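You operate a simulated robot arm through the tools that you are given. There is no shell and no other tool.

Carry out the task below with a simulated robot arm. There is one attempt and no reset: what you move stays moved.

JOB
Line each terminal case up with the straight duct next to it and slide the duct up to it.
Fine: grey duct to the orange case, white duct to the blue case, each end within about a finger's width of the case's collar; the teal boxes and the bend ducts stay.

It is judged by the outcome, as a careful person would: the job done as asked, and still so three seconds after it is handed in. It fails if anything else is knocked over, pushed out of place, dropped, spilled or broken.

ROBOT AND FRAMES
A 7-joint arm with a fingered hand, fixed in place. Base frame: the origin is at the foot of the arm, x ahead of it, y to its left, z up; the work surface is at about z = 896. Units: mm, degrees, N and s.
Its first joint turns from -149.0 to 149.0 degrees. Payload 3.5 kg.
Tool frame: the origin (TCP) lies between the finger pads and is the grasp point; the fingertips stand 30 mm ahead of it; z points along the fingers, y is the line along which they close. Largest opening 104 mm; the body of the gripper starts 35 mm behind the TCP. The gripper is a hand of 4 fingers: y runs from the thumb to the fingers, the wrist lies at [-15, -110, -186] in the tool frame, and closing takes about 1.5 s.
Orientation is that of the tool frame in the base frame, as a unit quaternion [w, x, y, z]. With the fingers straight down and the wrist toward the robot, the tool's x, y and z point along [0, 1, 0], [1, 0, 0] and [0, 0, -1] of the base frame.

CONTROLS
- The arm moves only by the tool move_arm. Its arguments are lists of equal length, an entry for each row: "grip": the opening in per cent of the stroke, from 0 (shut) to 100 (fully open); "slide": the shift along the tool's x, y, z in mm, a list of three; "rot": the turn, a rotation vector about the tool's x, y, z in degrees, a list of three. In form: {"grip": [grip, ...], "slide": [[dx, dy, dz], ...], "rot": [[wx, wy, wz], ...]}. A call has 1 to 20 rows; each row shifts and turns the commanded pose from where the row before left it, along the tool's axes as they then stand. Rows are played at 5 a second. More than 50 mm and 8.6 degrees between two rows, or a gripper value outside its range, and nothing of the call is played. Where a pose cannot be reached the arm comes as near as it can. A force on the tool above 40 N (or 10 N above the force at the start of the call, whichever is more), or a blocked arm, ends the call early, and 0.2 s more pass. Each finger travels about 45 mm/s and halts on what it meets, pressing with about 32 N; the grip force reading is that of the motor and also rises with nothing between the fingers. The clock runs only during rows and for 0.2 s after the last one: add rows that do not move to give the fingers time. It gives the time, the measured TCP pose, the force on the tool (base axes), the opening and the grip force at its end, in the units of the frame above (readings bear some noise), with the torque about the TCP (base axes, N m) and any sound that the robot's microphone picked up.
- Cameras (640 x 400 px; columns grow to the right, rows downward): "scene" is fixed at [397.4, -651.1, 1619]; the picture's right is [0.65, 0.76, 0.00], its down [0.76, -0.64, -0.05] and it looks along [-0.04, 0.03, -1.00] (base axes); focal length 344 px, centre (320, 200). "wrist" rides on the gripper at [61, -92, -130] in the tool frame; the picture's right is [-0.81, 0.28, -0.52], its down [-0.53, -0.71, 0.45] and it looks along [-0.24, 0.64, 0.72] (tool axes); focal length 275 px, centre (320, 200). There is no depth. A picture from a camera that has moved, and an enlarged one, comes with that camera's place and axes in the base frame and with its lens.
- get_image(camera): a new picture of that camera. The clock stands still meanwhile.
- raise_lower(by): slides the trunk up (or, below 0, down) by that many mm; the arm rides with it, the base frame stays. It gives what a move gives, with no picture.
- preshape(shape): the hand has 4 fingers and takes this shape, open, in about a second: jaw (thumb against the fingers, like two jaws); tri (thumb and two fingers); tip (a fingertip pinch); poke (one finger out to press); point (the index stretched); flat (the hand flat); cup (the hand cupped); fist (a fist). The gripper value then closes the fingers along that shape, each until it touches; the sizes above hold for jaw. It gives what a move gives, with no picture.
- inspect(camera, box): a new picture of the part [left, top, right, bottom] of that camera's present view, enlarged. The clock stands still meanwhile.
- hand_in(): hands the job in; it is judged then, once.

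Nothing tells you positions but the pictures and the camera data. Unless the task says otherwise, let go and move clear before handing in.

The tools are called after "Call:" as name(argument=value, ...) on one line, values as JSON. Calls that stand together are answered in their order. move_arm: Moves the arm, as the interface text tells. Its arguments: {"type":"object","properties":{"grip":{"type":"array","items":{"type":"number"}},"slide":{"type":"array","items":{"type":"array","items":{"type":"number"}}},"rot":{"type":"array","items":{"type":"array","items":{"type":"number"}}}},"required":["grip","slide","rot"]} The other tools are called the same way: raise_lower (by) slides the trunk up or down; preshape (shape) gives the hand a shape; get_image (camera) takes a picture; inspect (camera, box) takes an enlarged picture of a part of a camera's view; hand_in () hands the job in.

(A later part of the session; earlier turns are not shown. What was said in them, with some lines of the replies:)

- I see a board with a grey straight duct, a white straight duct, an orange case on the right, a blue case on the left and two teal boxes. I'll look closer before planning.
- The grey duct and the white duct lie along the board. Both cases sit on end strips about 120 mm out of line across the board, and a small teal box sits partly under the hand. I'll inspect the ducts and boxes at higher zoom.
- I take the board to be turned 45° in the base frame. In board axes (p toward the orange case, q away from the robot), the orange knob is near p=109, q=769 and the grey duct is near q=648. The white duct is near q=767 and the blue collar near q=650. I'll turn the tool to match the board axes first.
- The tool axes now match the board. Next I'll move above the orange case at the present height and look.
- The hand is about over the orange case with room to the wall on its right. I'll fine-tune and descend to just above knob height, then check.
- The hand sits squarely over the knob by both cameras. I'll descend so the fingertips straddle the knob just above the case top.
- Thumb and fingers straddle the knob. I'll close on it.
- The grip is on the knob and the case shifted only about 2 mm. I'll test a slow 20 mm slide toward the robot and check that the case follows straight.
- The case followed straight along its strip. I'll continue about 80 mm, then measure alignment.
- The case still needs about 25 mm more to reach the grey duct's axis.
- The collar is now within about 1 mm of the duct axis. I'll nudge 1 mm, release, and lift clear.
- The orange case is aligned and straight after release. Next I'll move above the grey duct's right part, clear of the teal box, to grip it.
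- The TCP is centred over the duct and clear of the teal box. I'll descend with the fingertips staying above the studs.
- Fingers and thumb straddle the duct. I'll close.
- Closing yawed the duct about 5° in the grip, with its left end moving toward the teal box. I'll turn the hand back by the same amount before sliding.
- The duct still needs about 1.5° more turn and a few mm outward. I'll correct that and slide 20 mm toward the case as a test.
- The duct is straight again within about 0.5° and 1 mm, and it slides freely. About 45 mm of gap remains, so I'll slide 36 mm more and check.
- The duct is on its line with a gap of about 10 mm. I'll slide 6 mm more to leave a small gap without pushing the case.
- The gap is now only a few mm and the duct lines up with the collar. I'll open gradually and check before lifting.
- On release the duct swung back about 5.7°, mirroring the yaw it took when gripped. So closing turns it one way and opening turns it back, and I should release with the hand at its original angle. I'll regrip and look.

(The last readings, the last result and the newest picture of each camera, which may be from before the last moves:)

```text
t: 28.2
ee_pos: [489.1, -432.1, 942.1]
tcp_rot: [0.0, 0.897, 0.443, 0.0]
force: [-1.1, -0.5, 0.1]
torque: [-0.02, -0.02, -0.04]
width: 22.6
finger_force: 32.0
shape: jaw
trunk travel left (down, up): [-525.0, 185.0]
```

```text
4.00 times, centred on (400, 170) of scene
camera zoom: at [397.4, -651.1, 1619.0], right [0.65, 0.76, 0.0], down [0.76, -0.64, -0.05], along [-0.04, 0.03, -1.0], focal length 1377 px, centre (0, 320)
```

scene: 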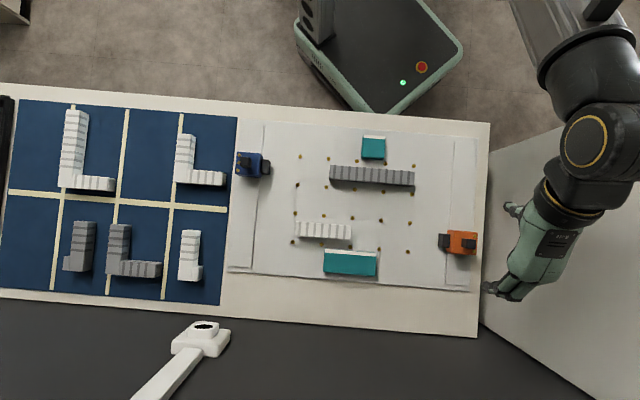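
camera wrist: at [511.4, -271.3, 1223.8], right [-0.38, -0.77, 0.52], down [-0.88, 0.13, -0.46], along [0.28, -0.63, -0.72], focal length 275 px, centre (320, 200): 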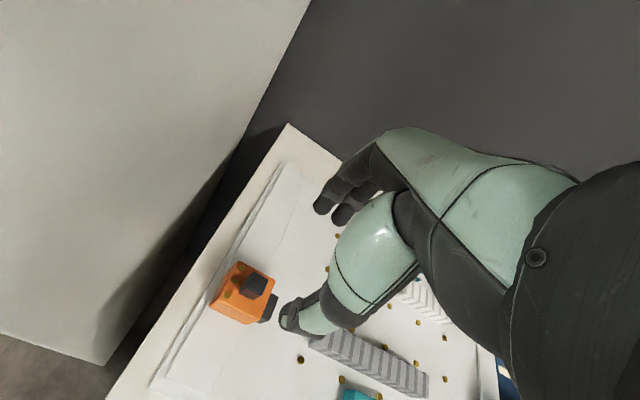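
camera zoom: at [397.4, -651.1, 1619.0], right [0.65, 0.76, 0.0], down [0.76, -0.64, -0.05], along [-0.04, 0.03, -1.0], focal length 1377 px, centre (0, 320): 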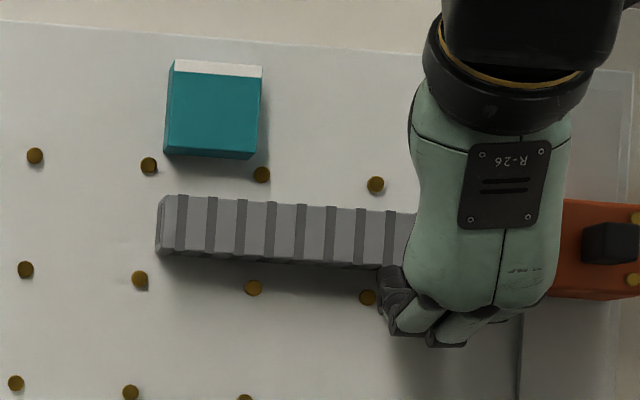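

The grip brings it nearly straight again. I'll turn the hand +5.6° with a slight shift to compensate, so that it ends straight on release.

Call:
move_arm(grip=[15, 15, 15, 15, 15], slide=[[-0.4, -0.6, 0], [-0.4, -0.6, 0], [0, -0.6, 0], [0, -0.3, 0], [0, 0, 0]], rot=[[0, 0, 1.4], [0, 0, 1.4], [0, 0, 1.4], [0, 0, 1.4], [0, 0, 0]])

Call:
inspect(camera="wrist", box=[200, 140, 360, 300])

Call:
inspect(camera="scene", box=[320, 120, 480, 220])

```text
t: 29.4
ee_pos: [488.9, -431.6, 941.8]
tcp_rot: [0.001, 0.917, 0.399, 0.0]
force: [0.6, -0.1, -0.3]
torque: [-0.01, -0.02, -0.01]
width: 22.4
finger_force: 31.8
shape: jaw
trunk travel left (down, up): [-525.0, 185.0]
```

```text
2.50 times, centred on (280, 220) of wrist
camera zoom: at [463.1, -324.9, 1072.4], right [-0.35, -0.78, 0.52], down [-0.89, 0.1, -0.46], along [0.3, -0.62, -0.72], focal length 688 px, centre (420, 150)
```

zoom: 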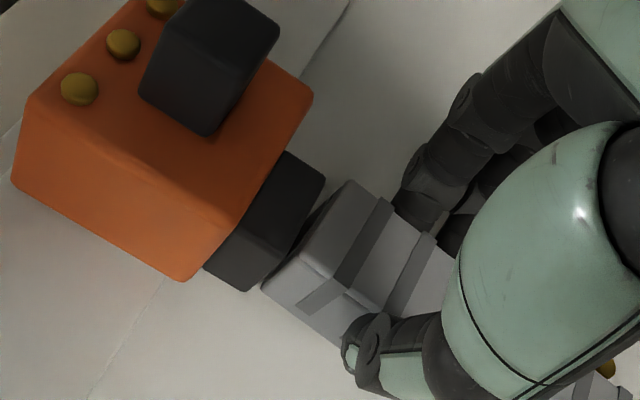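

```text
4.00 times, centred on (400, 170) of scene
camera zoom: at [397.4, -651.1, 1619.0], right [0.65, 0.76, 0.0], down [0.76, -0.64, -0.05], along [-0.04, 0.03, -1.0], focal length 1377 px, centre (0, 320)
```

zoom: 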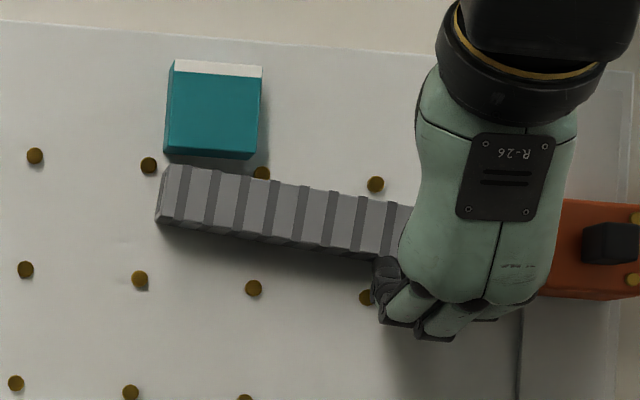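

The left end is clear of the teal box. I'll release with the same ramp as before.

Call:
move_arm(grip=[22, 28, 35, 42, 50, 50, 50], slide=[[0, 0, 0], [0, 0, 0], [0, 0, 0], [0, 0, 0], [0, 0, 0], [0, 0, 0], [0, 0, 0]], rot=[[0, 0, 0], [0, 0, 0], [0, 0, 0], [0, 0, 0], [0, 0, 0], [0, 0, 0], [0, 0, 0]])

Call:
inspect(camera="wrist", box=[200, 140, 360, 300])

Call:
inspect(camera="scene", box=[320, 120, 480, 220])

```text
t: 31.0
ee_pos: [488.2, -432.2, 943.6]
tcp_rot: [0.0, 0.917, 0.399, 0.0]
force: [0.6, 0.5, 0.7]
torque: [0.01, 0.03, -0.03]
width: 51.2
finger_force: 0.0
shape: jaw
trunk travel left (down, up): [-525.0, 185.0]
```

```text
2.50 times, centred on (280, 220) of wrist
camera zoom: at [463.0, -324.9, 1072.4], right [-0.35, -0.78, 0.52], down [-0.89, 0.1, -0.46], along [0.3, -0.62, -0.72], focal length 688 px, centre (420, 150)
```

zoom: 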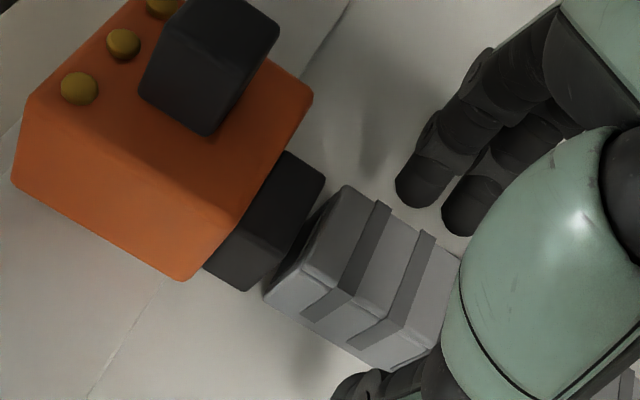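

```text
4.00 times, centred on (400, 170) of scene
camera zoom: at [397.4, -651.1, 1619.0], right [0.65, 0.76, 0.0], down [0.76, -0.64, -0.05], along [-0.04, 0.03, -1.0], focal length 1377 px, centre (0, 320)
```

zoom: 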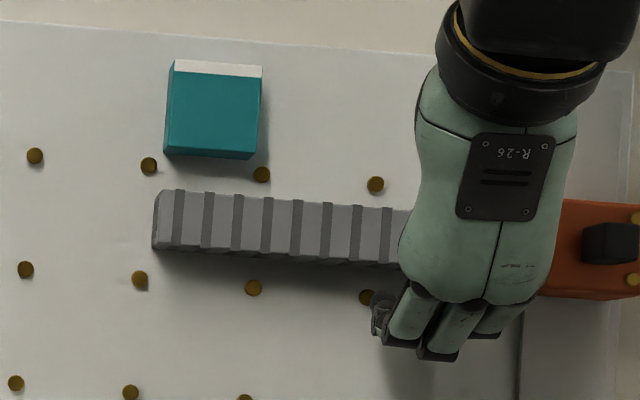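

The duct is straight and in line. I'll lift clear and look at the whole result.

Call:
move_arm(grip=[52, 55, 60, 60, 60, 60], slide=[[0, 0, -10], [0, 0, -20], [0, 0, -40], [0, 0, -40], [0, 0, -40], [0, 0, 0]], rot=[[0, 0, 0], [0, 0, 0], [0, 0, 0], [0, 0, 1.9], [0, 0, 0], [0, 0, 0]])

Call:
get_image(camera="scene")

Call:
inspect(camera="wrist", box=[200, 160, 440, 400])

```text
t: 32.4
ee_pos: [487.6, -431.0, 1093.2]
tcp_rot: [-0.001, 0.923, 0.384, 0.0]
force: [0.7, 0.0, -0.7]
torque: [0.01, 0.0, 0.01]
width: 62.1
finger_force: 0.0
shape: jaw
trunk travel left (down, up): [-525.0, 185.0]
```

```text
taken
```

scene: 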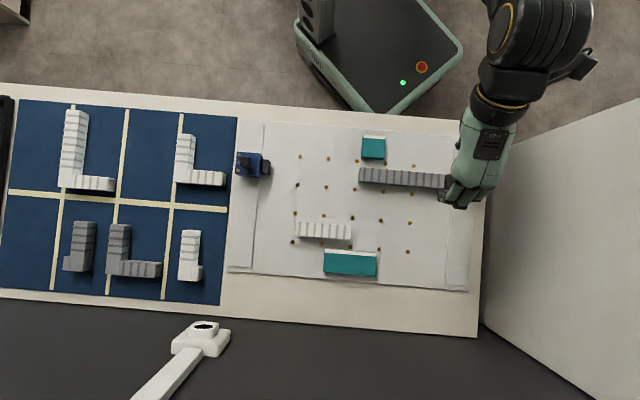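

```text
1.67 times, centred on (320, 280) of wrist
camera zoom: at [465.7, -323.8, 1222.9], right [-0.38, -0.77, 0.52], down [-0.88, 0.13, -0.46], along [0.28, -0.63, -0.72], focal length 459 px, centre (320, 67)
```

zoom: 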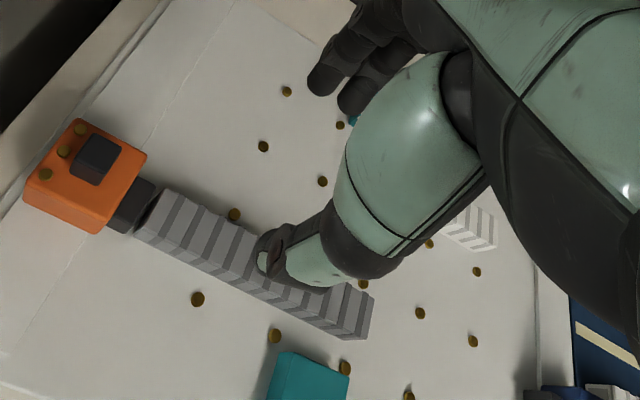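

The grey duct and orange case are done and nothing else moved. Next is the blue case, with its knob near p=-334, q=648, so I'll move above it at safe height.

Call:
move_arm(grip=[62, 65, 65, 65, 65, 65, 65, 65, 65, 65], slide=[[-41, 0, 0], [-42, 0, 0], [-42, 0, 0], [-42, 0, 0], [-42, 0, 0], [-42, 0, 0], [-42, 0, 0], [-42, -1, 0], [-39, -1, 0], [0, 0, 0]], rot=[[0, 0, 0], [0, 0, 0], [0, 0, 0], [0, 0, 0], [0, 0, 0], [0, 0, 0], [0, 0, 0], [0, 0, 0], [0, 0, 0], [0, 0, 0]])

Call:
get_image(camera="scene")

Call:
inspect(camera="scene", box=[380, 140, 480, 210])

Call:
get_image(camera="wrist")

```text
t: 34.6
ee_pos: [222.1, -695.8, 1092.7]
tcp_rot: [0.0, 0.923, 0.384, 0.0]
force: [0.5, -0.5, 0.0]
torque: [-0.02, 0.0, 0.0]
width: 67.3
finger_force: 0.0
shape: jaw
trunk travel left (down, up): [-525.0, 185.0]
```

```text
taken
```

scene: 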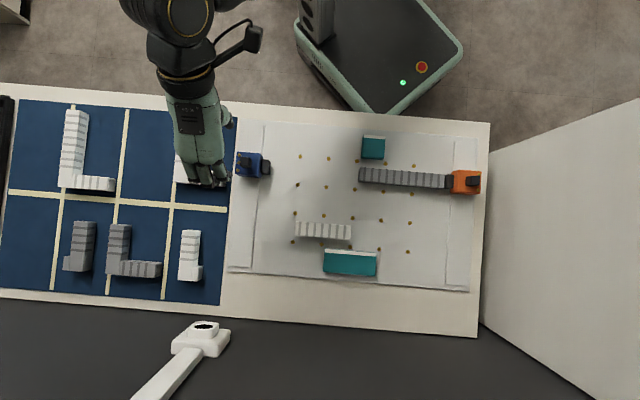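

```text
5.71 times, centred on (430, 175) of scene
camera zoom: at [397.4, -651.1, 1619.0], right [0.65, 0.76, 0.0], down [0.76, -0.64, -0.05], along [-0.04, 0.03, -1.0], focal length 1967 px, centre (-309, 343)
```

zoom: 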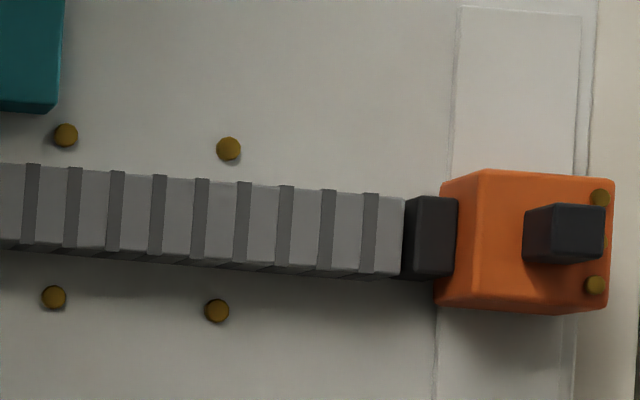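

```text
taken
camera wrist: at [200.4, -587.6, 1222.0], right [-0.38, -0.77, 0.52], down [-0.88, 0.13, -0.46], along [0.28, -0.63, -0.72], focal length 275 px, centre (320, 200)
```

wrist: 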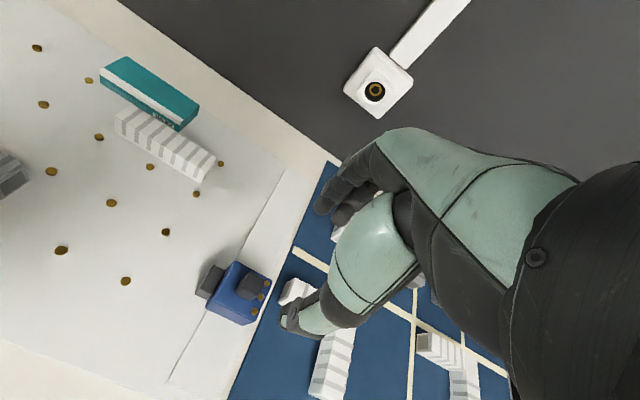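

The gap at the orange case is about 4 mm and the duct is aligned. The hand is now over the blue knob, so I'll descend to the knob as I did for the orange one.

Call:
move_arm(grip=[65, 65, 62, 60, 60], slide=[[0.5, 0, 40], [0.5, -0.5, 30], [0, -0.5, 15], [0, 0, 7], [0, 0, 0]], rot=[[0, 0, 0], [0, 0, 0], [0, 0, 0], [0, 0, 0], [0, 0, 0]])

Call:
inspect(camera="wrist", box=[180, 140, 400, 360])

Call:
inspect(camera="scene", box=[140, 110, 320, 240])

```text
t: 35.8
ee_pos: [222.1, -693.8, 1000.1]
tcp_rot: [-0.001, 0.923, 0.384, 0.001]
force: [-0.5, -0.8, -0.1]
torque: [-0.01, 0.0, 0.01]
width: 62.9
finger_force: 0.0
shape: jaw
trunk travel left (down, up): [-525.0, 185.0]
```

```text
1.82 times, centred on (290, 250) of wrist
camera zoom: at [201.6, -586.4, 1130.1], right [-0.38, -0.77, 0.52], down [-0.88, 0.13, -0.46], along [0.28, -0.63, -0.72], focal length 500 px, centre (374, 109)
```

zoom: 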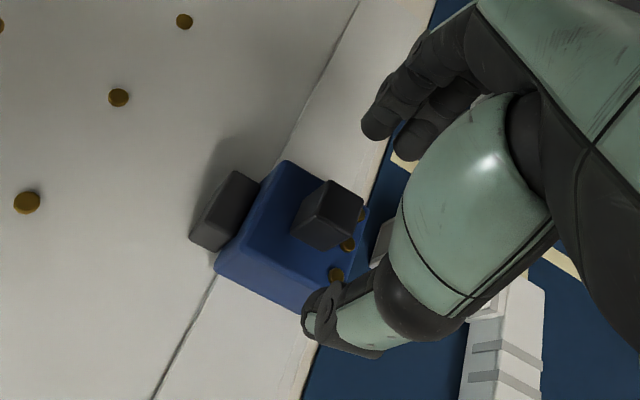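

```text
3.08 times, centred on (230, 175) of scene
camera zoom: at [397.4, -651.1, 1619.0], right [0.65, 0.76, 0.0], down [0.76, -0.64, -0.05], along [-0.04, 0.03, -1.0], focal length 1059 px, centre (597, 277)
```

zoom: 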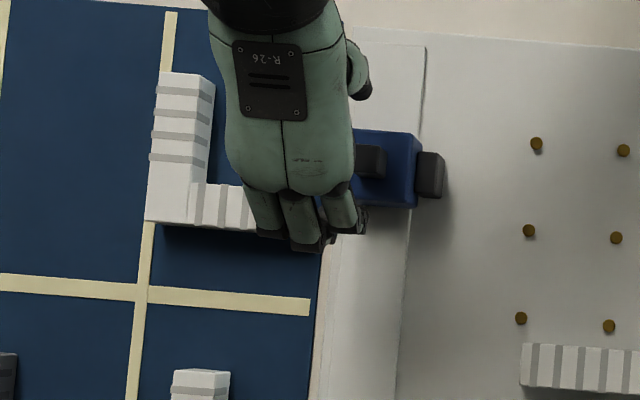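

The hand is centred on the blue knob and well above the nearby bend duct. I'll finish the descent and close.

Call:
move_arm(grip=[60, 60, 60, 60], slide=[[0.5, 1, 10], [0.5, 1, 9], [0, 0, 3], [0, 0, 0]], rot=[[0, 0, 0], [0, 0, 0], [0, 0, 0], [0, 0, 0]])

Call:
inspect(camera="wrist", box=[180, 140, 400, 360])

```text
t: 36.8
ee_pos: [224.7, -694.8, 977.7]
tcp_rot: [0.0, 0.924, 0.383, 0.0]
force: [-0.6, -0.1, 0.3]
torque: [0.0, 0.02, 0.03]
width: 62.6
finger_force: 0.0
shape: jaw
trunk travel left (down, up): [-525.0, 185.0]
```

```text
1.82 times, centred on (290, 250) of wrist
camera zoom: at [203.2, -587.2, 1108.6], right [-0.38, -0.77, 0.52], down [-0.88, 0.13, -0.46], along [0.28, -0.63, -0.72], focal length 500 px, centre (374, 109)
```

zoom: 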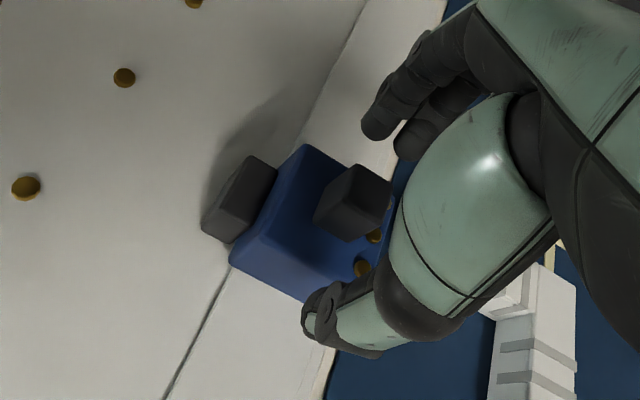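

This matches the geometry of the orange grip. I'll close.

Call:
move_arm(grip=[40, 20, 10, 5, 5, 5, 5], slide=[[0, 0, 0], [0, 0, 0], [0, 0, 0], [0, 0, 0], [0, 0, 0], [0, 0, 0], [0, 0, 0]], rot=[[0, 0, 0], [0, 0, 0], [0, 0, 0], [0, 0, 0], [0, 0, 0], [0, 0, 0], [0, 0, 0]])

Call:
inspect(camera="wrist", box=[180, 140, 400, 360])

Call:
inspect(camera="scene", box=[200, 130, 360, 250])

```text
t: 38.4
ee_pos: [223.2, -695.1, 977.4]
tcp_rot: [0.0, 0.924, 0.384, 0.0]
force: [-5.0, 0.6, -3.0]
torque: [-0.01, 0.07, -0.1]
width: 5.9
finger_force: 31.7
shape: jaw
trunk travel left (down, up): [-525.0, 185.0]
```

```text
1.82 times, centred on (290, 250) of wrist
camera zoom: at [202.6, -587.2, 1108.5], right [-0.38, -0.77, 0.52], down [-0.88, 0.13, -0.46], along [0.28, -0.63, -0.72], focal length 500 px, centre (374, 109)
```

zoom: 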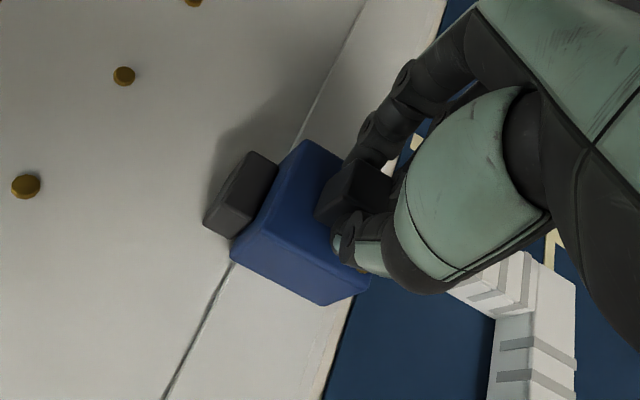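

```text
3.33 times, centred on (280, 190) of scene
camera zoom: at [397.4, -651.1, 1619.0], right [0.65, 0.76, 0.0], down [0.76, -0.64, -0.05], along [-0.04, 0.03, -1.0], focal length 1147 px, centre (453, 233)
```

zoom: 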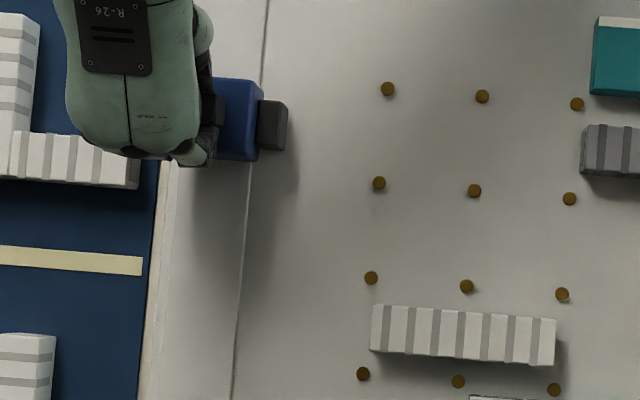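

The grip is on, and the collar needs to move about 117 mm outward to meet the white duct's axis. I'll do 20 mm slowly, then more.

Call:
move_arm(grip=[5, 5, 5, 5, 5, 5, 5, 5, 5, 5, 5, 5, 5, 5, 5, 5], slide=[[0, 5, 0], [0, 5, 0], [0, 5, 0], [0, 7, 0], [0, 8, 0], [0, 8, 0], [0, 8, 0], [0, 8, 0], [0, 8, 0], [0, 8, 0], [0, 8, 0], [0, 8, 0], [0, 8, 0], [0, 6, 0], [0, 0, 0], [0, 0, 0]], rot=[[0, 0, 0], [0, 0, 0], [0, 0, 0], [0, 0, 0], [0, 0, 0], [0, 0, 0], [0, 0, 0], [0, 0, 0], [0, 0, 0], [0, 0, 0], [0, 0, 0], [0, 0, 0], [0, 0, 0], [0, 0, 0], [0, 0, 0], [0, 0, 0]])

Call:
inspect(camera="scene", box=[220, 180, 360, 260])

Call:
get_image(camera="scene")

```text
t: 41.8
ee_pos: [294.6, -766.0, 978.0]
tcp_rot: [0.0, 0.924, 0.384, 0.0]
force: [-4.5, -3.0, -2.9]
torque: [-0.13, 0.02, -0.13]
width: 5.5
finger_force: 31.7
shape: jaw
trunk travel left (down, up): [-525.0, 185.0]
```

```text
4.57 times, centred on (290, 220) of scene
camera zoom: at [397.4, -651.1, 1619.0], right [0.65, 0.76, 0.0], down [0.76, -0.64, -0.05], along [-0.04, 0.03, -1.0], focal length 1573 px, centre (457, 109)
```

zoom: 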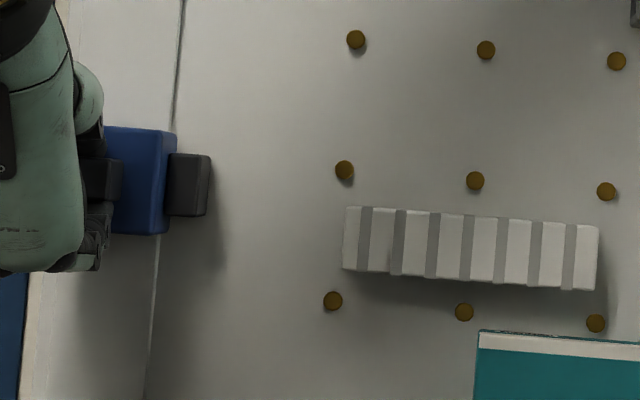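

```text
taken
```

scene: 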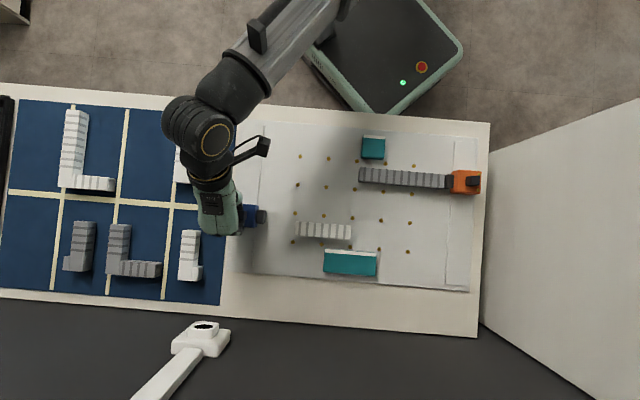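

About 17 mm remain. I'll move that and verify.

Call:
move_arm(grip=[5, 5, 5, 5, 5], slide=[[0, 6, 0], [0, 6, 0], [0, 5, 0], [0, 0, 0], [0, 0, 0]], rot=[[0, 0, 0], [0, 0, 0], [0, 0, 0], [0, 0, 0], [0, 0, 0]])

Call:
inspect(camera="scene", box=[220, 180, 360, 260])

```text
t: 43.0
ee_pos: [306.9, -778.7, 979.1]
tcp_rot: [0.0, 0.923, 0.384, 0.0]
force: [-5.7, -4.3, -2.9]
torque: [-0.12, 0.01, -0.13]
width: 5.6
finger_force: 32.0
shape: jaw
trunk travel left (down, up): [-525.0, 185.0]
```

```text
4.57 times, centred on (290, 220) of scene
camera zoom: at [397.4, -651.1, 1619.0], right [0.65, 0.76, 0.0], down [0.76, -0.64, -0.05], along [-0.04, 0.03, -1.0], focal length 1573 px, centre (457, 109)
```

zoom: 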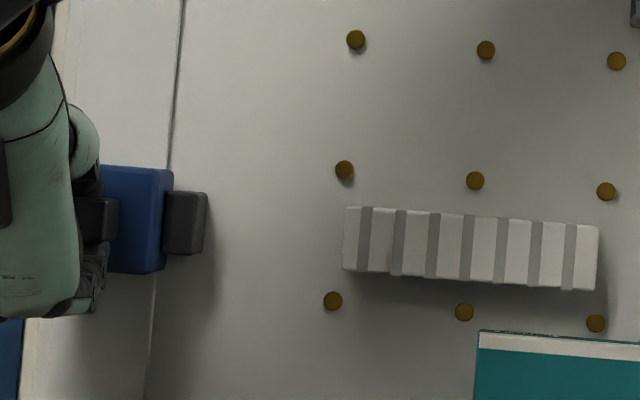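

The collar is on the duct's axis within 1 mm. I'll release and lift.

Call:
move_arm(grip=[15, 30, 45, 60, 65, 65, 65, 65, 65, 65], slide=[[0, 0, 0], [0, 0, 0], [0, 0, 0], [0, 0, 0], [0, 0, 0], [0, 0, 0], [0, 0, -10], [0, 0, -30], [0, 0, -45], [0, 0, 0]], rot=[[0, 0, 0], [0, 0, 0], [0, 0, 0], [0, 0, 0], [0, 0, 0], [0, 0, 0], [0, 0, 0], [0, 0, 0], [0, 0, 0], [0, 0, 0]])

Call:
inspect(camera="scene", box=[220, 180, 360, 260])

Call:
get_image(camera="wrist")

```text
t: 45.2
ee_pos: [305.8, -777.0, 1065.4]
tcp_rot: [0.0, 0.924, 0.383, 0.0]
force: [0.5, -0.6, 0.5]
torque: [-0.04, 0.03, -0.02]
width: 67.2
finger_force: 0.1
shape: jaw
trunk travel left (down, up): [-525.0, 185.0]
```

```text
4.57 times, centred on (290, 220) of scene
camera zoom: at [397.4, -651.1, 1619.0], right [0.65, 0.76, 0.0], down [0.76, -0.64, -0.05], along [-0.04, 0.03, -1.0], focal length 1573 px, centre (457, 109)
```

zoom: 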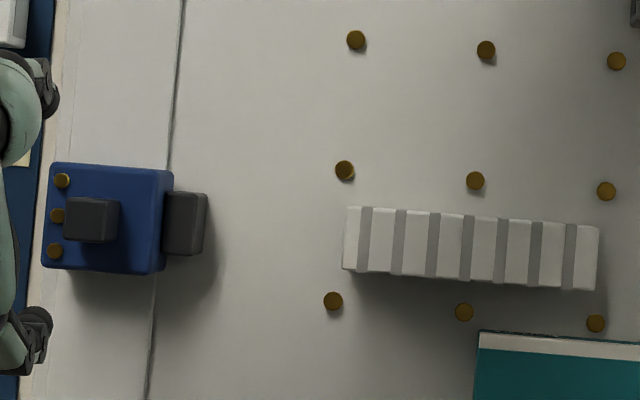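

```text
taken
camera wrist: at [285.3, -668.9, 1194.2], right [-0.38, -0.77, 0.52], down [-0.88, 0.13, -0.46], along [0.28, -0.63, -0.72], focal length 275 px, centre (320, 200)
```

wrist: 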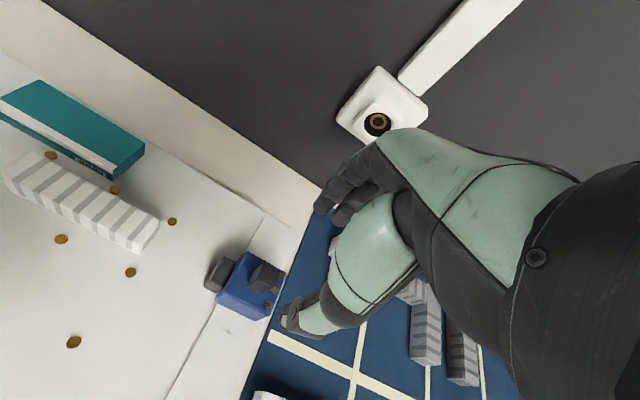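

The blue case is aligned and released. Next is the white duct: I'll grip near its left part (p≈-190) so the fingers clear the teal box, and keep the hand angle as is so the grip and release yaws cancel.

Call:
move_arm(grip=[60, 55, 50, 50, 50, 50, 50], slide=[[48, 0, 0], [48, 0, 0], [47, 1, 0], [0, 0, 35], [0, 0, 25], [0, 0, 5], [0, 0, 0]], rot=[[0, 0, 0], [0, 0, 0], [0, 0, 0], [0, 0, 0], [0, 0, 0], [0, 0, 0], [0, 0, 0]])

Call:
inspect(camera="scene", box=[220, 180, 400, 290])

Call:
inspect(camera="wrist", box=[180, 140, 400, 360])

```text
t: 46.8
ee_pos: [410.1, -675.5, 998.8]
tcp_rot: [0.0, 0.924, 0.383, 0.001]
force: [0.2, 0.5, -0.5]
torque: [0.0, 0.01, 0.04]
width: 52.2
finger_force: 0.1
shape: jaw
trunk travel left (down, up): [-525.0, 185.0]
```

```text
3.56 times, centred on (310, 235) of scene
camera zoom: at [397.4, -651.1, 1619.0], right [0.65, 0.76, 0.0], down [0.76, -0.64, -0.05], along [-0.04, 0.03, -1.0], focal length 1224 px, centre (356, 76)
```

zoom: 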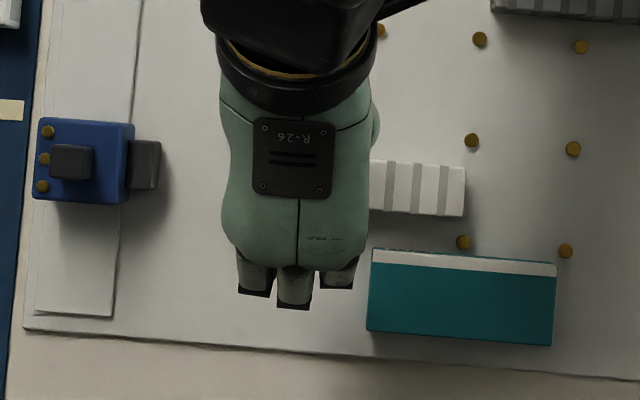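

```text
1.82 times, centred on (290, 250) of wrist
camera zoom: at [387.9, -568.5, 1128.5], right [-0.38, -0.77, 0.52], down [-0.88, 0.13, -0.46], along [0.28, -0.63, -0.72], focal length 500 px, centre (374, 109)
```

zoom: 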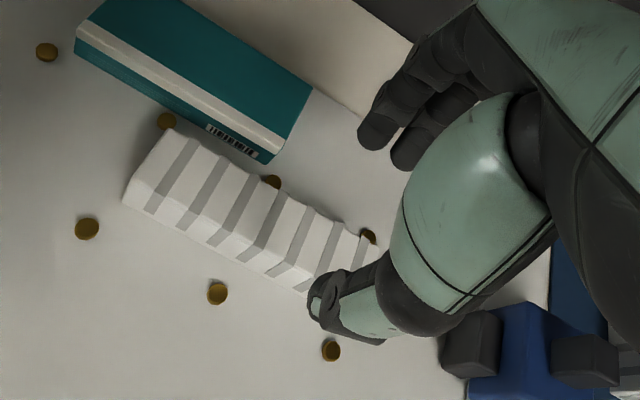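

The leftmost fingertip edge should land about 5 mm inside the duct's end, and the fingers clear the teal box by about 10 mm. I'll narrow slightly and descend.

Call:
move_arm(grip=[46, 44, 44, 44, 44], slide=[[0, 0, 20], [0, 0, 15], [0, 0, 12], [0, 0, 9], [0, 0, 0]], rot=[[0, 0, 0], [0, 0, 0], [0, 0, 0], [0, 0, 0], [0, 0, 0]])

Call:
inspect(camera="wrist", box=[180, 120, 420, 360])

Call:
inspect(camera="scene", box=[220, 180, 400, 290])

```text
t: 48.0
ee_pos: [407.4, -677.4, 943.3]
tcp_rot: [0.0, 0.923, 0.384, 0.0]
force: [-0.1, -0.1, 0.7]
torque: [-0.02, 0.04, 0.03]
width: 46.2
finger_force: 0.0
shape: jaw
trunk travel left (down, up): [-525.0, 185.0]
```

```text
1.67 times, centred on (300, 240) of wrist
camera zoom: at [387.7, -569.1, 1073.0], right [-0.38, -0.77, 0.52], down [-0.88, 0.13, -0.46], along [0.28, -0.63, -0.72], focal length 459 px, centre (353, 133)
```

zoom: 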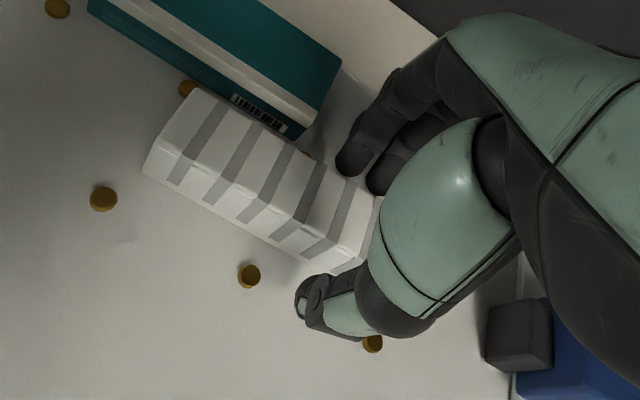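

```text
3.56 times, centred on (310, 235) of scene
camera zoom: at [397.4, -651.1, 1619.0], right [0.65, 0.76, 0.0], down [0.76, -0.64, -0.05], along [-0.04, 0.03, -1.0], focal length 1224 px, centre (356, 76)
```

zoom: 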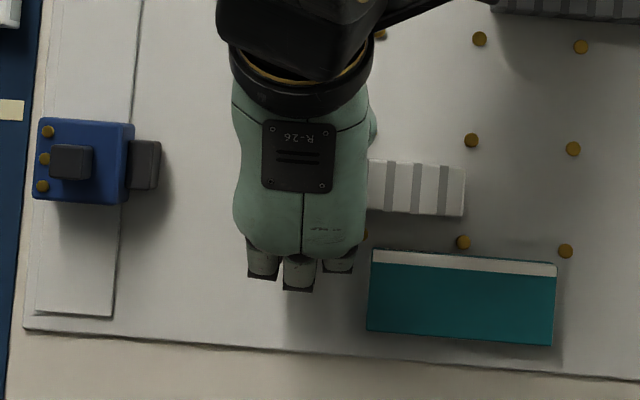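

Everything is clear of the teal box. I'll close on the white duct.

Call:
move_arm(grip=[38, 30, 24, 20, 15, 15, 15], slide=[[0, 0, 0], [0, 0, 0], [0, 0, 0], [0, 0, 0], [0, 0, 0], [0, 0, 0], [0, 0, 0]], rot=[[0, 0, 0], [0, 0, 0], [0, 0, 0], [0, 0, 0], [0, 0, 0], [0, 0, 0], [0, 0, 0]])

Call:
inspect(camera="wrist", box=[180, 120, 420, 360])

Call:
inspect(camera="scene", box=[220, 180, 400, 290])

```text
t: 49.6
ee_pos: [408.2, -677.8, 942.4]
tcp_rot: [0.0, 0.923, 0.384, 0.001]
force: [-0.1, 0.6, -0.4]
torque: [0.02, -0.04, 0.01]
width: 22.8
finger_force: 31.9
shape: jaw
trunk travel left (down, up): [-525.0, 185.0]
```

```text
1.67 times, centred on (300, 240) of wrist
camera zoom: at [387.7, -569.1, 1073.2], right [-0.38, -0.77, 0.52], down [-0.88, 0.13, -0.46], along [0.28, -0.63, -0.72], focal length 459 px, centre (353, 133)
```

zoom: 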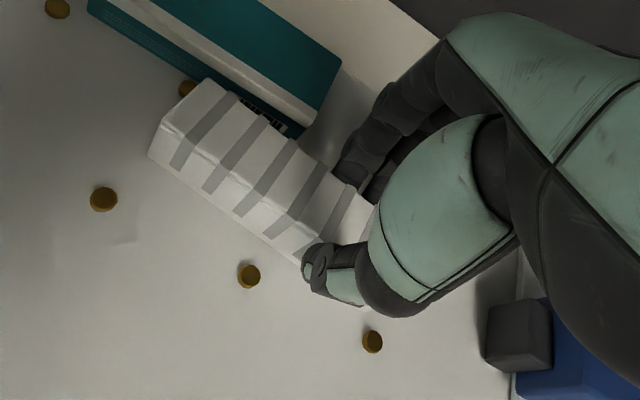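

```text
3.56 times, centred on (310, 235) of scene
camera zoom: at [397.4, -651.1, 1619.0], right [0.65, 0.76, 0.0], down [0.76, -0.64, -0.05], along [-0.04, 0.03, -1.0], focal length 1224 px, centre (356, 76)
```

zoom: 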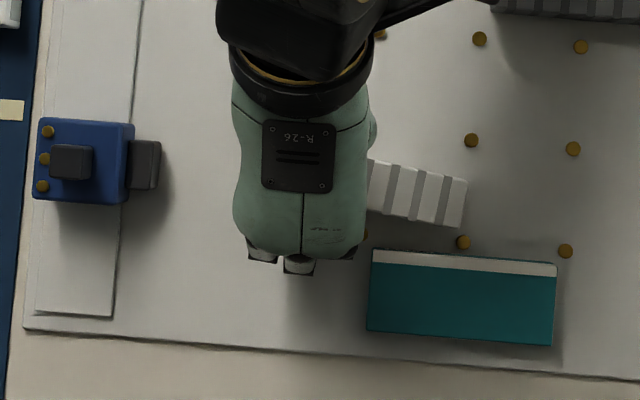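

The duct yawed about 5° as expected and its right end is still about 9 mm clear of the teal box. I'll slide it toward the blue case.

Call:
move_arm(grip=[15, 15, 15, 15, 15, 15, 15, 15, 15], slide=[[-5, 0, 0], [-6, 0, 0], [-6, 0, 0], [-6, 0, 0], [-6, 0, 0], [-6, 0, 0], [-5, 0, 0], [-5, 0, 0], [0, 0, 0]], rot=[[0, 0, 0], [0, 0, 0], [0, 0, 0], [0, 0, 0], [0, 0, 0], [0, 0, 0], [0, 0, 0], [0, 0, 0], [0, 0, 0]])

Call:
inspect(camera="wrist", box=[180, 120, 420, 360])

Call:
inspect(camera="scene", box=[220, 180, 400, 290])

```text
t: 51.6
ee_pos: [377.7, -709.2, 943.0]
tcp_rot: [0.0, 0.924, 0.384, -0.001]
force: [-0.6, -0.2, -0.6]
torque: [0.02, 0.02, 0.03]
width: 22.4
finger_force: 32.0
shape: jaw
trunk travel left (down, up): [-525.0, 185.0]
```

```text
1.67 times, centred on (300, 240) of wrist
camera zoom: at [355.7, -600.6, 1072.9], right [-0.38, -0.77, 0.52], down [-0.88, 0.13, -0.46], along [0.28, -0.63, -0.72], focal length 459 px, centre (353, 133)
```

zoom: 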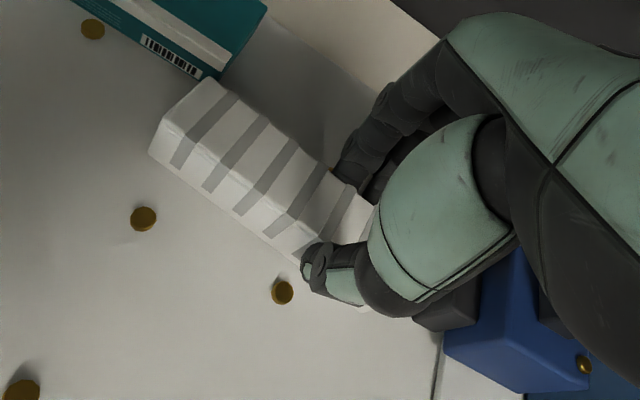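

```text
3.56 times, centred on (310, 235) of scene
camera zoom: at [397.4, -651.1, 1619.0], right [0.65, 0.76, 0.0], down [0.76, -0.64, -0.05], along [-0.04, 0.03, -1.0], focal length 1224 px, centre (356, 76)
```

zoom: 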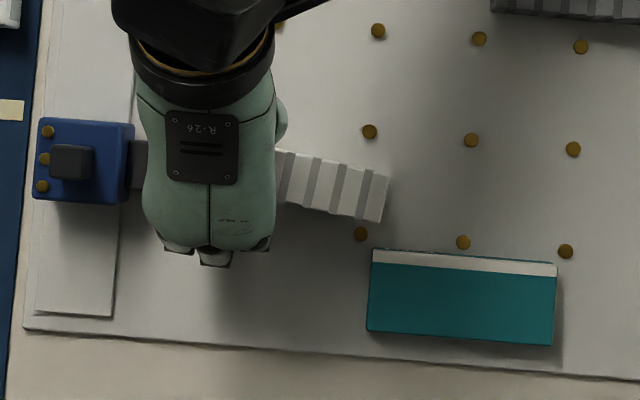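

The duct has moved about 44 mm and the gap is about 20 mm. I'll slide 14 mm more, then release gradually.

Call:
move_arm(grip=[15, 15, 15, 15, 15], slide=[[-4, 0, 0], [-4, 0, 0], [-3, 0, 0], [-3, 0, 0], [0, 0, 0]], rot=[[0, 0, 0], [0, 0, 0], [0, 0, 0], [0, 0, 0], [0, 0, 0]])

Call:
inspect(camera="scene", box=[220, 180, 400, 290])

Call:
inspect(camera="wrist", box=[180, 120, 420, 360])

```text
t: 52.8
ee_pos: [366.7, -718.3, 942.6]
tcp_rot: [0.0, 0.924, 0.383, 0.0]
force: [0.2, 0.0, 0.9]
torque: [-0.03, -0.02, -0.01]
width: 22.6
finger_force: 32.2
shape: jaw
trunk travel left (down, up): [-525.0, 185.0]
```

```text
3.56 times, centred on (310, 235) of scene
camera zoom: at [397.4, -651.1, 1619.0], right [0.65, 0.76, 0.0], down [0.76, -0.64, -0.05], along [-0.04, 0.03, -1.0], focal length 1224 px, centre (356, 76)
```

zoom: 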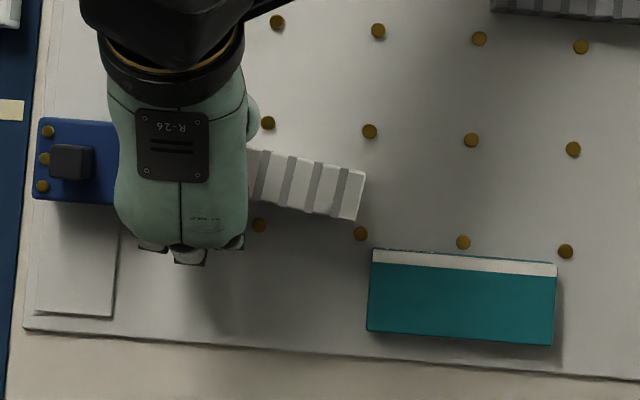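

```text
1.67 times, centred on (300, 240) of wrist
camera zoom: at [346.1, -610.6, 1072.8], right [-0.38, -0.77, 0.52], down [-0.88, 0.13, -0.46], along [0.28, -0.63, -0.72], focal length 459 px, centre (353, 133)
```

zoom: 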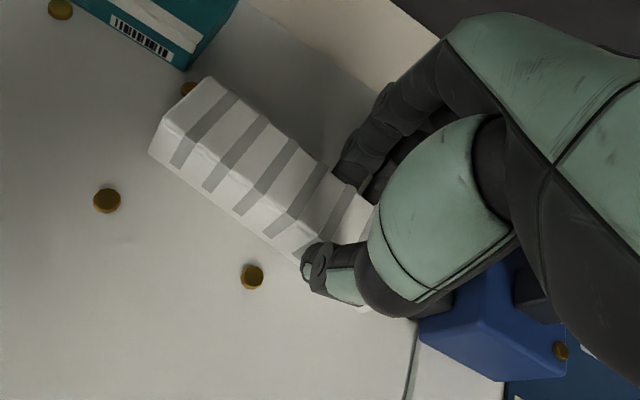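

Call:
move_arm(grip=[15, 15, 22, 28, 35, 42, 46, 46, 46], slide=[[-2, 0, 0], [0, 0, 0], [0, 0, 0], [0, 0, 0], [0, 0, 0], [0, 0, 0], [0, 0, 0], [0, 0, 0], [0, 0, 0]], rot=[[0, 0, 0], [0, 0, 0], [0, 0, 0], [0, 0, 0], [0, 0, 0], [0, 0, 0], [0, 0, 0], [0, 0, 0], [0, 0, 0]])

Call:
inspect(camera="scene", box=[220, 180, 400, 290])

Call:
inspect(camera="wrist", box=[180, 120, 420, 360])

```text
t: 54.8
ee_pos: [365.9, -719.4, 942.8]
tcp_rot: [0.0, 0.924, 0.383, 0.0]
force: [0.0, -0.2, -0.3]
torque: [0.01, 0.0, 0.01]
width: 47.4
finger_force: 0.1
shape: jaw
trunk travel left (down, up): [-525.0, 185.0]
```

```text
3.56 times, centred on (310, 235) of scene
camera zoom: at [397.4, -651.1, 1619.0], right [0.65, 0.76, 0.0], down [0.76, -0.64, -0.05], along [-0.04, 0.03, -1.0], focal length 1224 px, centre (356, 76)
```

zoom: 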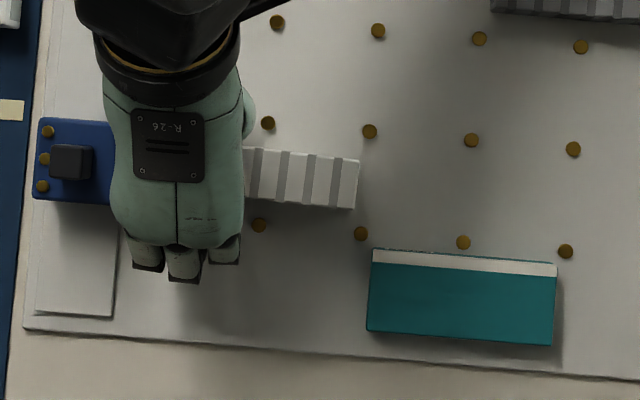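

```text
1.67 times, centred on (300, 240) of wrist
camera zoom: at [344.8, -612.2, 1072.9], right [-0.38, -0.77, 0.52], down [-0.88, 0.13, -0.46], along [0.28, -0.63, -0.72], focal length 459 px, centre (353, 133)
```

zoom: 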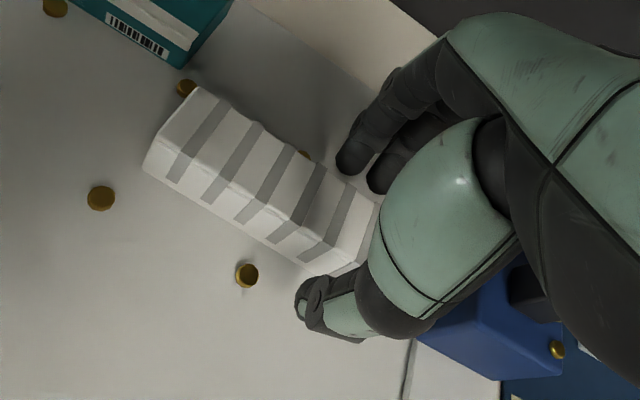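

The duct swung back on release and looks parallel to the board. I'll lift straight up and check.

Call:
move_arm(grip=[46, 48, 50, 55, 55], slide=[[0, 0, -10], [0, 0, -25], [0, 0, -45], [0, 0, -45], [0, 0, 0]], rot=[[0, 0, 0], [0, 0, 0], [0, 0, 0], [0, 0, 0], [0, 0, 0]])

Call:
move_arm(grip=[55, 55, 55, 55, 55, 55], slide=[[0, -40, 0], [0, -40, 0], [0, -35, 0], [0, -35, 0], [0, -20, 0], [0, 0, 0]], rot=[[0, 0, 0], [0, 0, 0], [0, 0, 0], [0, 0, 0], [0, 0, 0], [0, 0, 0]])

Call:
get_image(camera="scene")

Call:
inspect(camera="scene", box=[220, 190, 360, 260])

Call:
inspect(camera="scene", box=[340, 130, 500, 230])

```text
t: 56.0
ee_pos: [366.3, -718.4, 1067.6]
tcp_rot: [0.0, 0.923, 0.384, 0.0]
force: [-0.9, 0.8, -0.5]
torque: [0.0, -0.01, -0.01]
width: 56.7
finger_force: 0.1
shape: jaw
trunk travel left (down, up): [-525.0, 185.0]
```

```text
t: 57.4
ee_pos: [244.5, -600.3, 1066.3]
tcp_rot: [0.0, 0.924, 0.383, 0.0]
force: [-0.2, 0.0, 0.1]
torque: [-0.01, 0.0, 0.01]
width: 56.7
finger_force: 0.0
shape: jaw
trunk travel left (down, up): [-525.0, 185.0]
```

```text
taken
```

scene: 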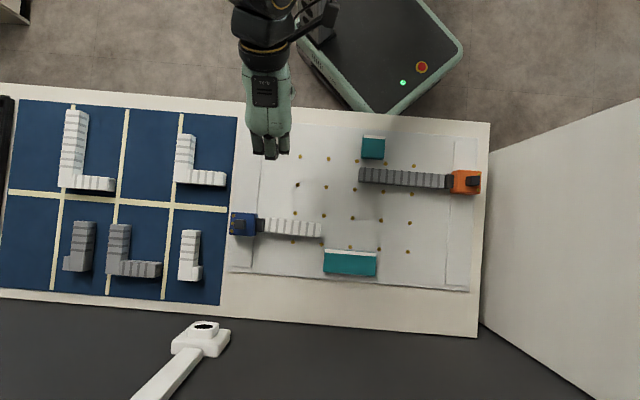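

```text
4.57 times, centred on (290, 225) of scene
camera zoom: at [397.4, -651.1, 1619.0], right [0.65, 0.76, 0.0], down [0.76, -0.64, -0.05], along [-0.04, 0.03, -1.0], focal length 1573 px, centre (457, 86)
```

zoom: 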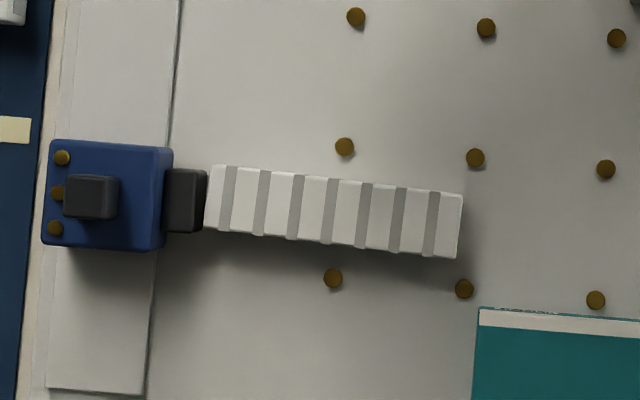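

```text
4.00 times, centred on (420, 180) of scene
camera zoom: at [397.4, -651.1, 1619.0], right [0.65, 0.76, 0.0], down [0.76, -0.64, -0.05], along [-0.04, 0.03, -1.0], focal length 1377 px, centre (-80, 280)
```

zoom: 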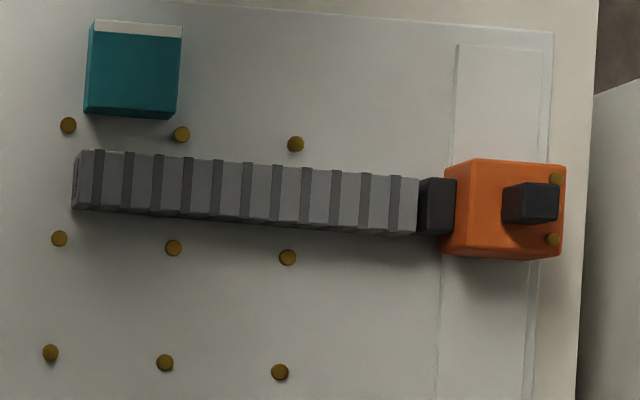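

Both ducts now sit about 4–5 mm from their collars and in line with the cases. The grey duct is straight, and the white one is within about 2 mm and 2°. The teal boxes and bend ducts have not moved and the hand is clear, so I'll hand in.

Call:
hand_in()

```text
The job is handed in.
```

The job is done and handed in: both terminal cases are lined up with their straight ducts, and each duct has been slid up to its case. No result came back from the hand-in. These figures are my estimates from the last camera pictures:

| Duct | Case | Gap to collar | Alignment |
|---|---|---|---|
| Grey | Orange | about 4 mm | straight, within about 1 mm |
| White | Blue | about 5 mm | within about 2 mm, turned about 2° |

- **White duct angle:** I left the slight turn as it was, because another grip might have moved the duct more than it fixed.
- **Everything else:** the teal boxes are where they started, and I saw no change in the bend ducts. The hand had let go and was clear before I handed in.
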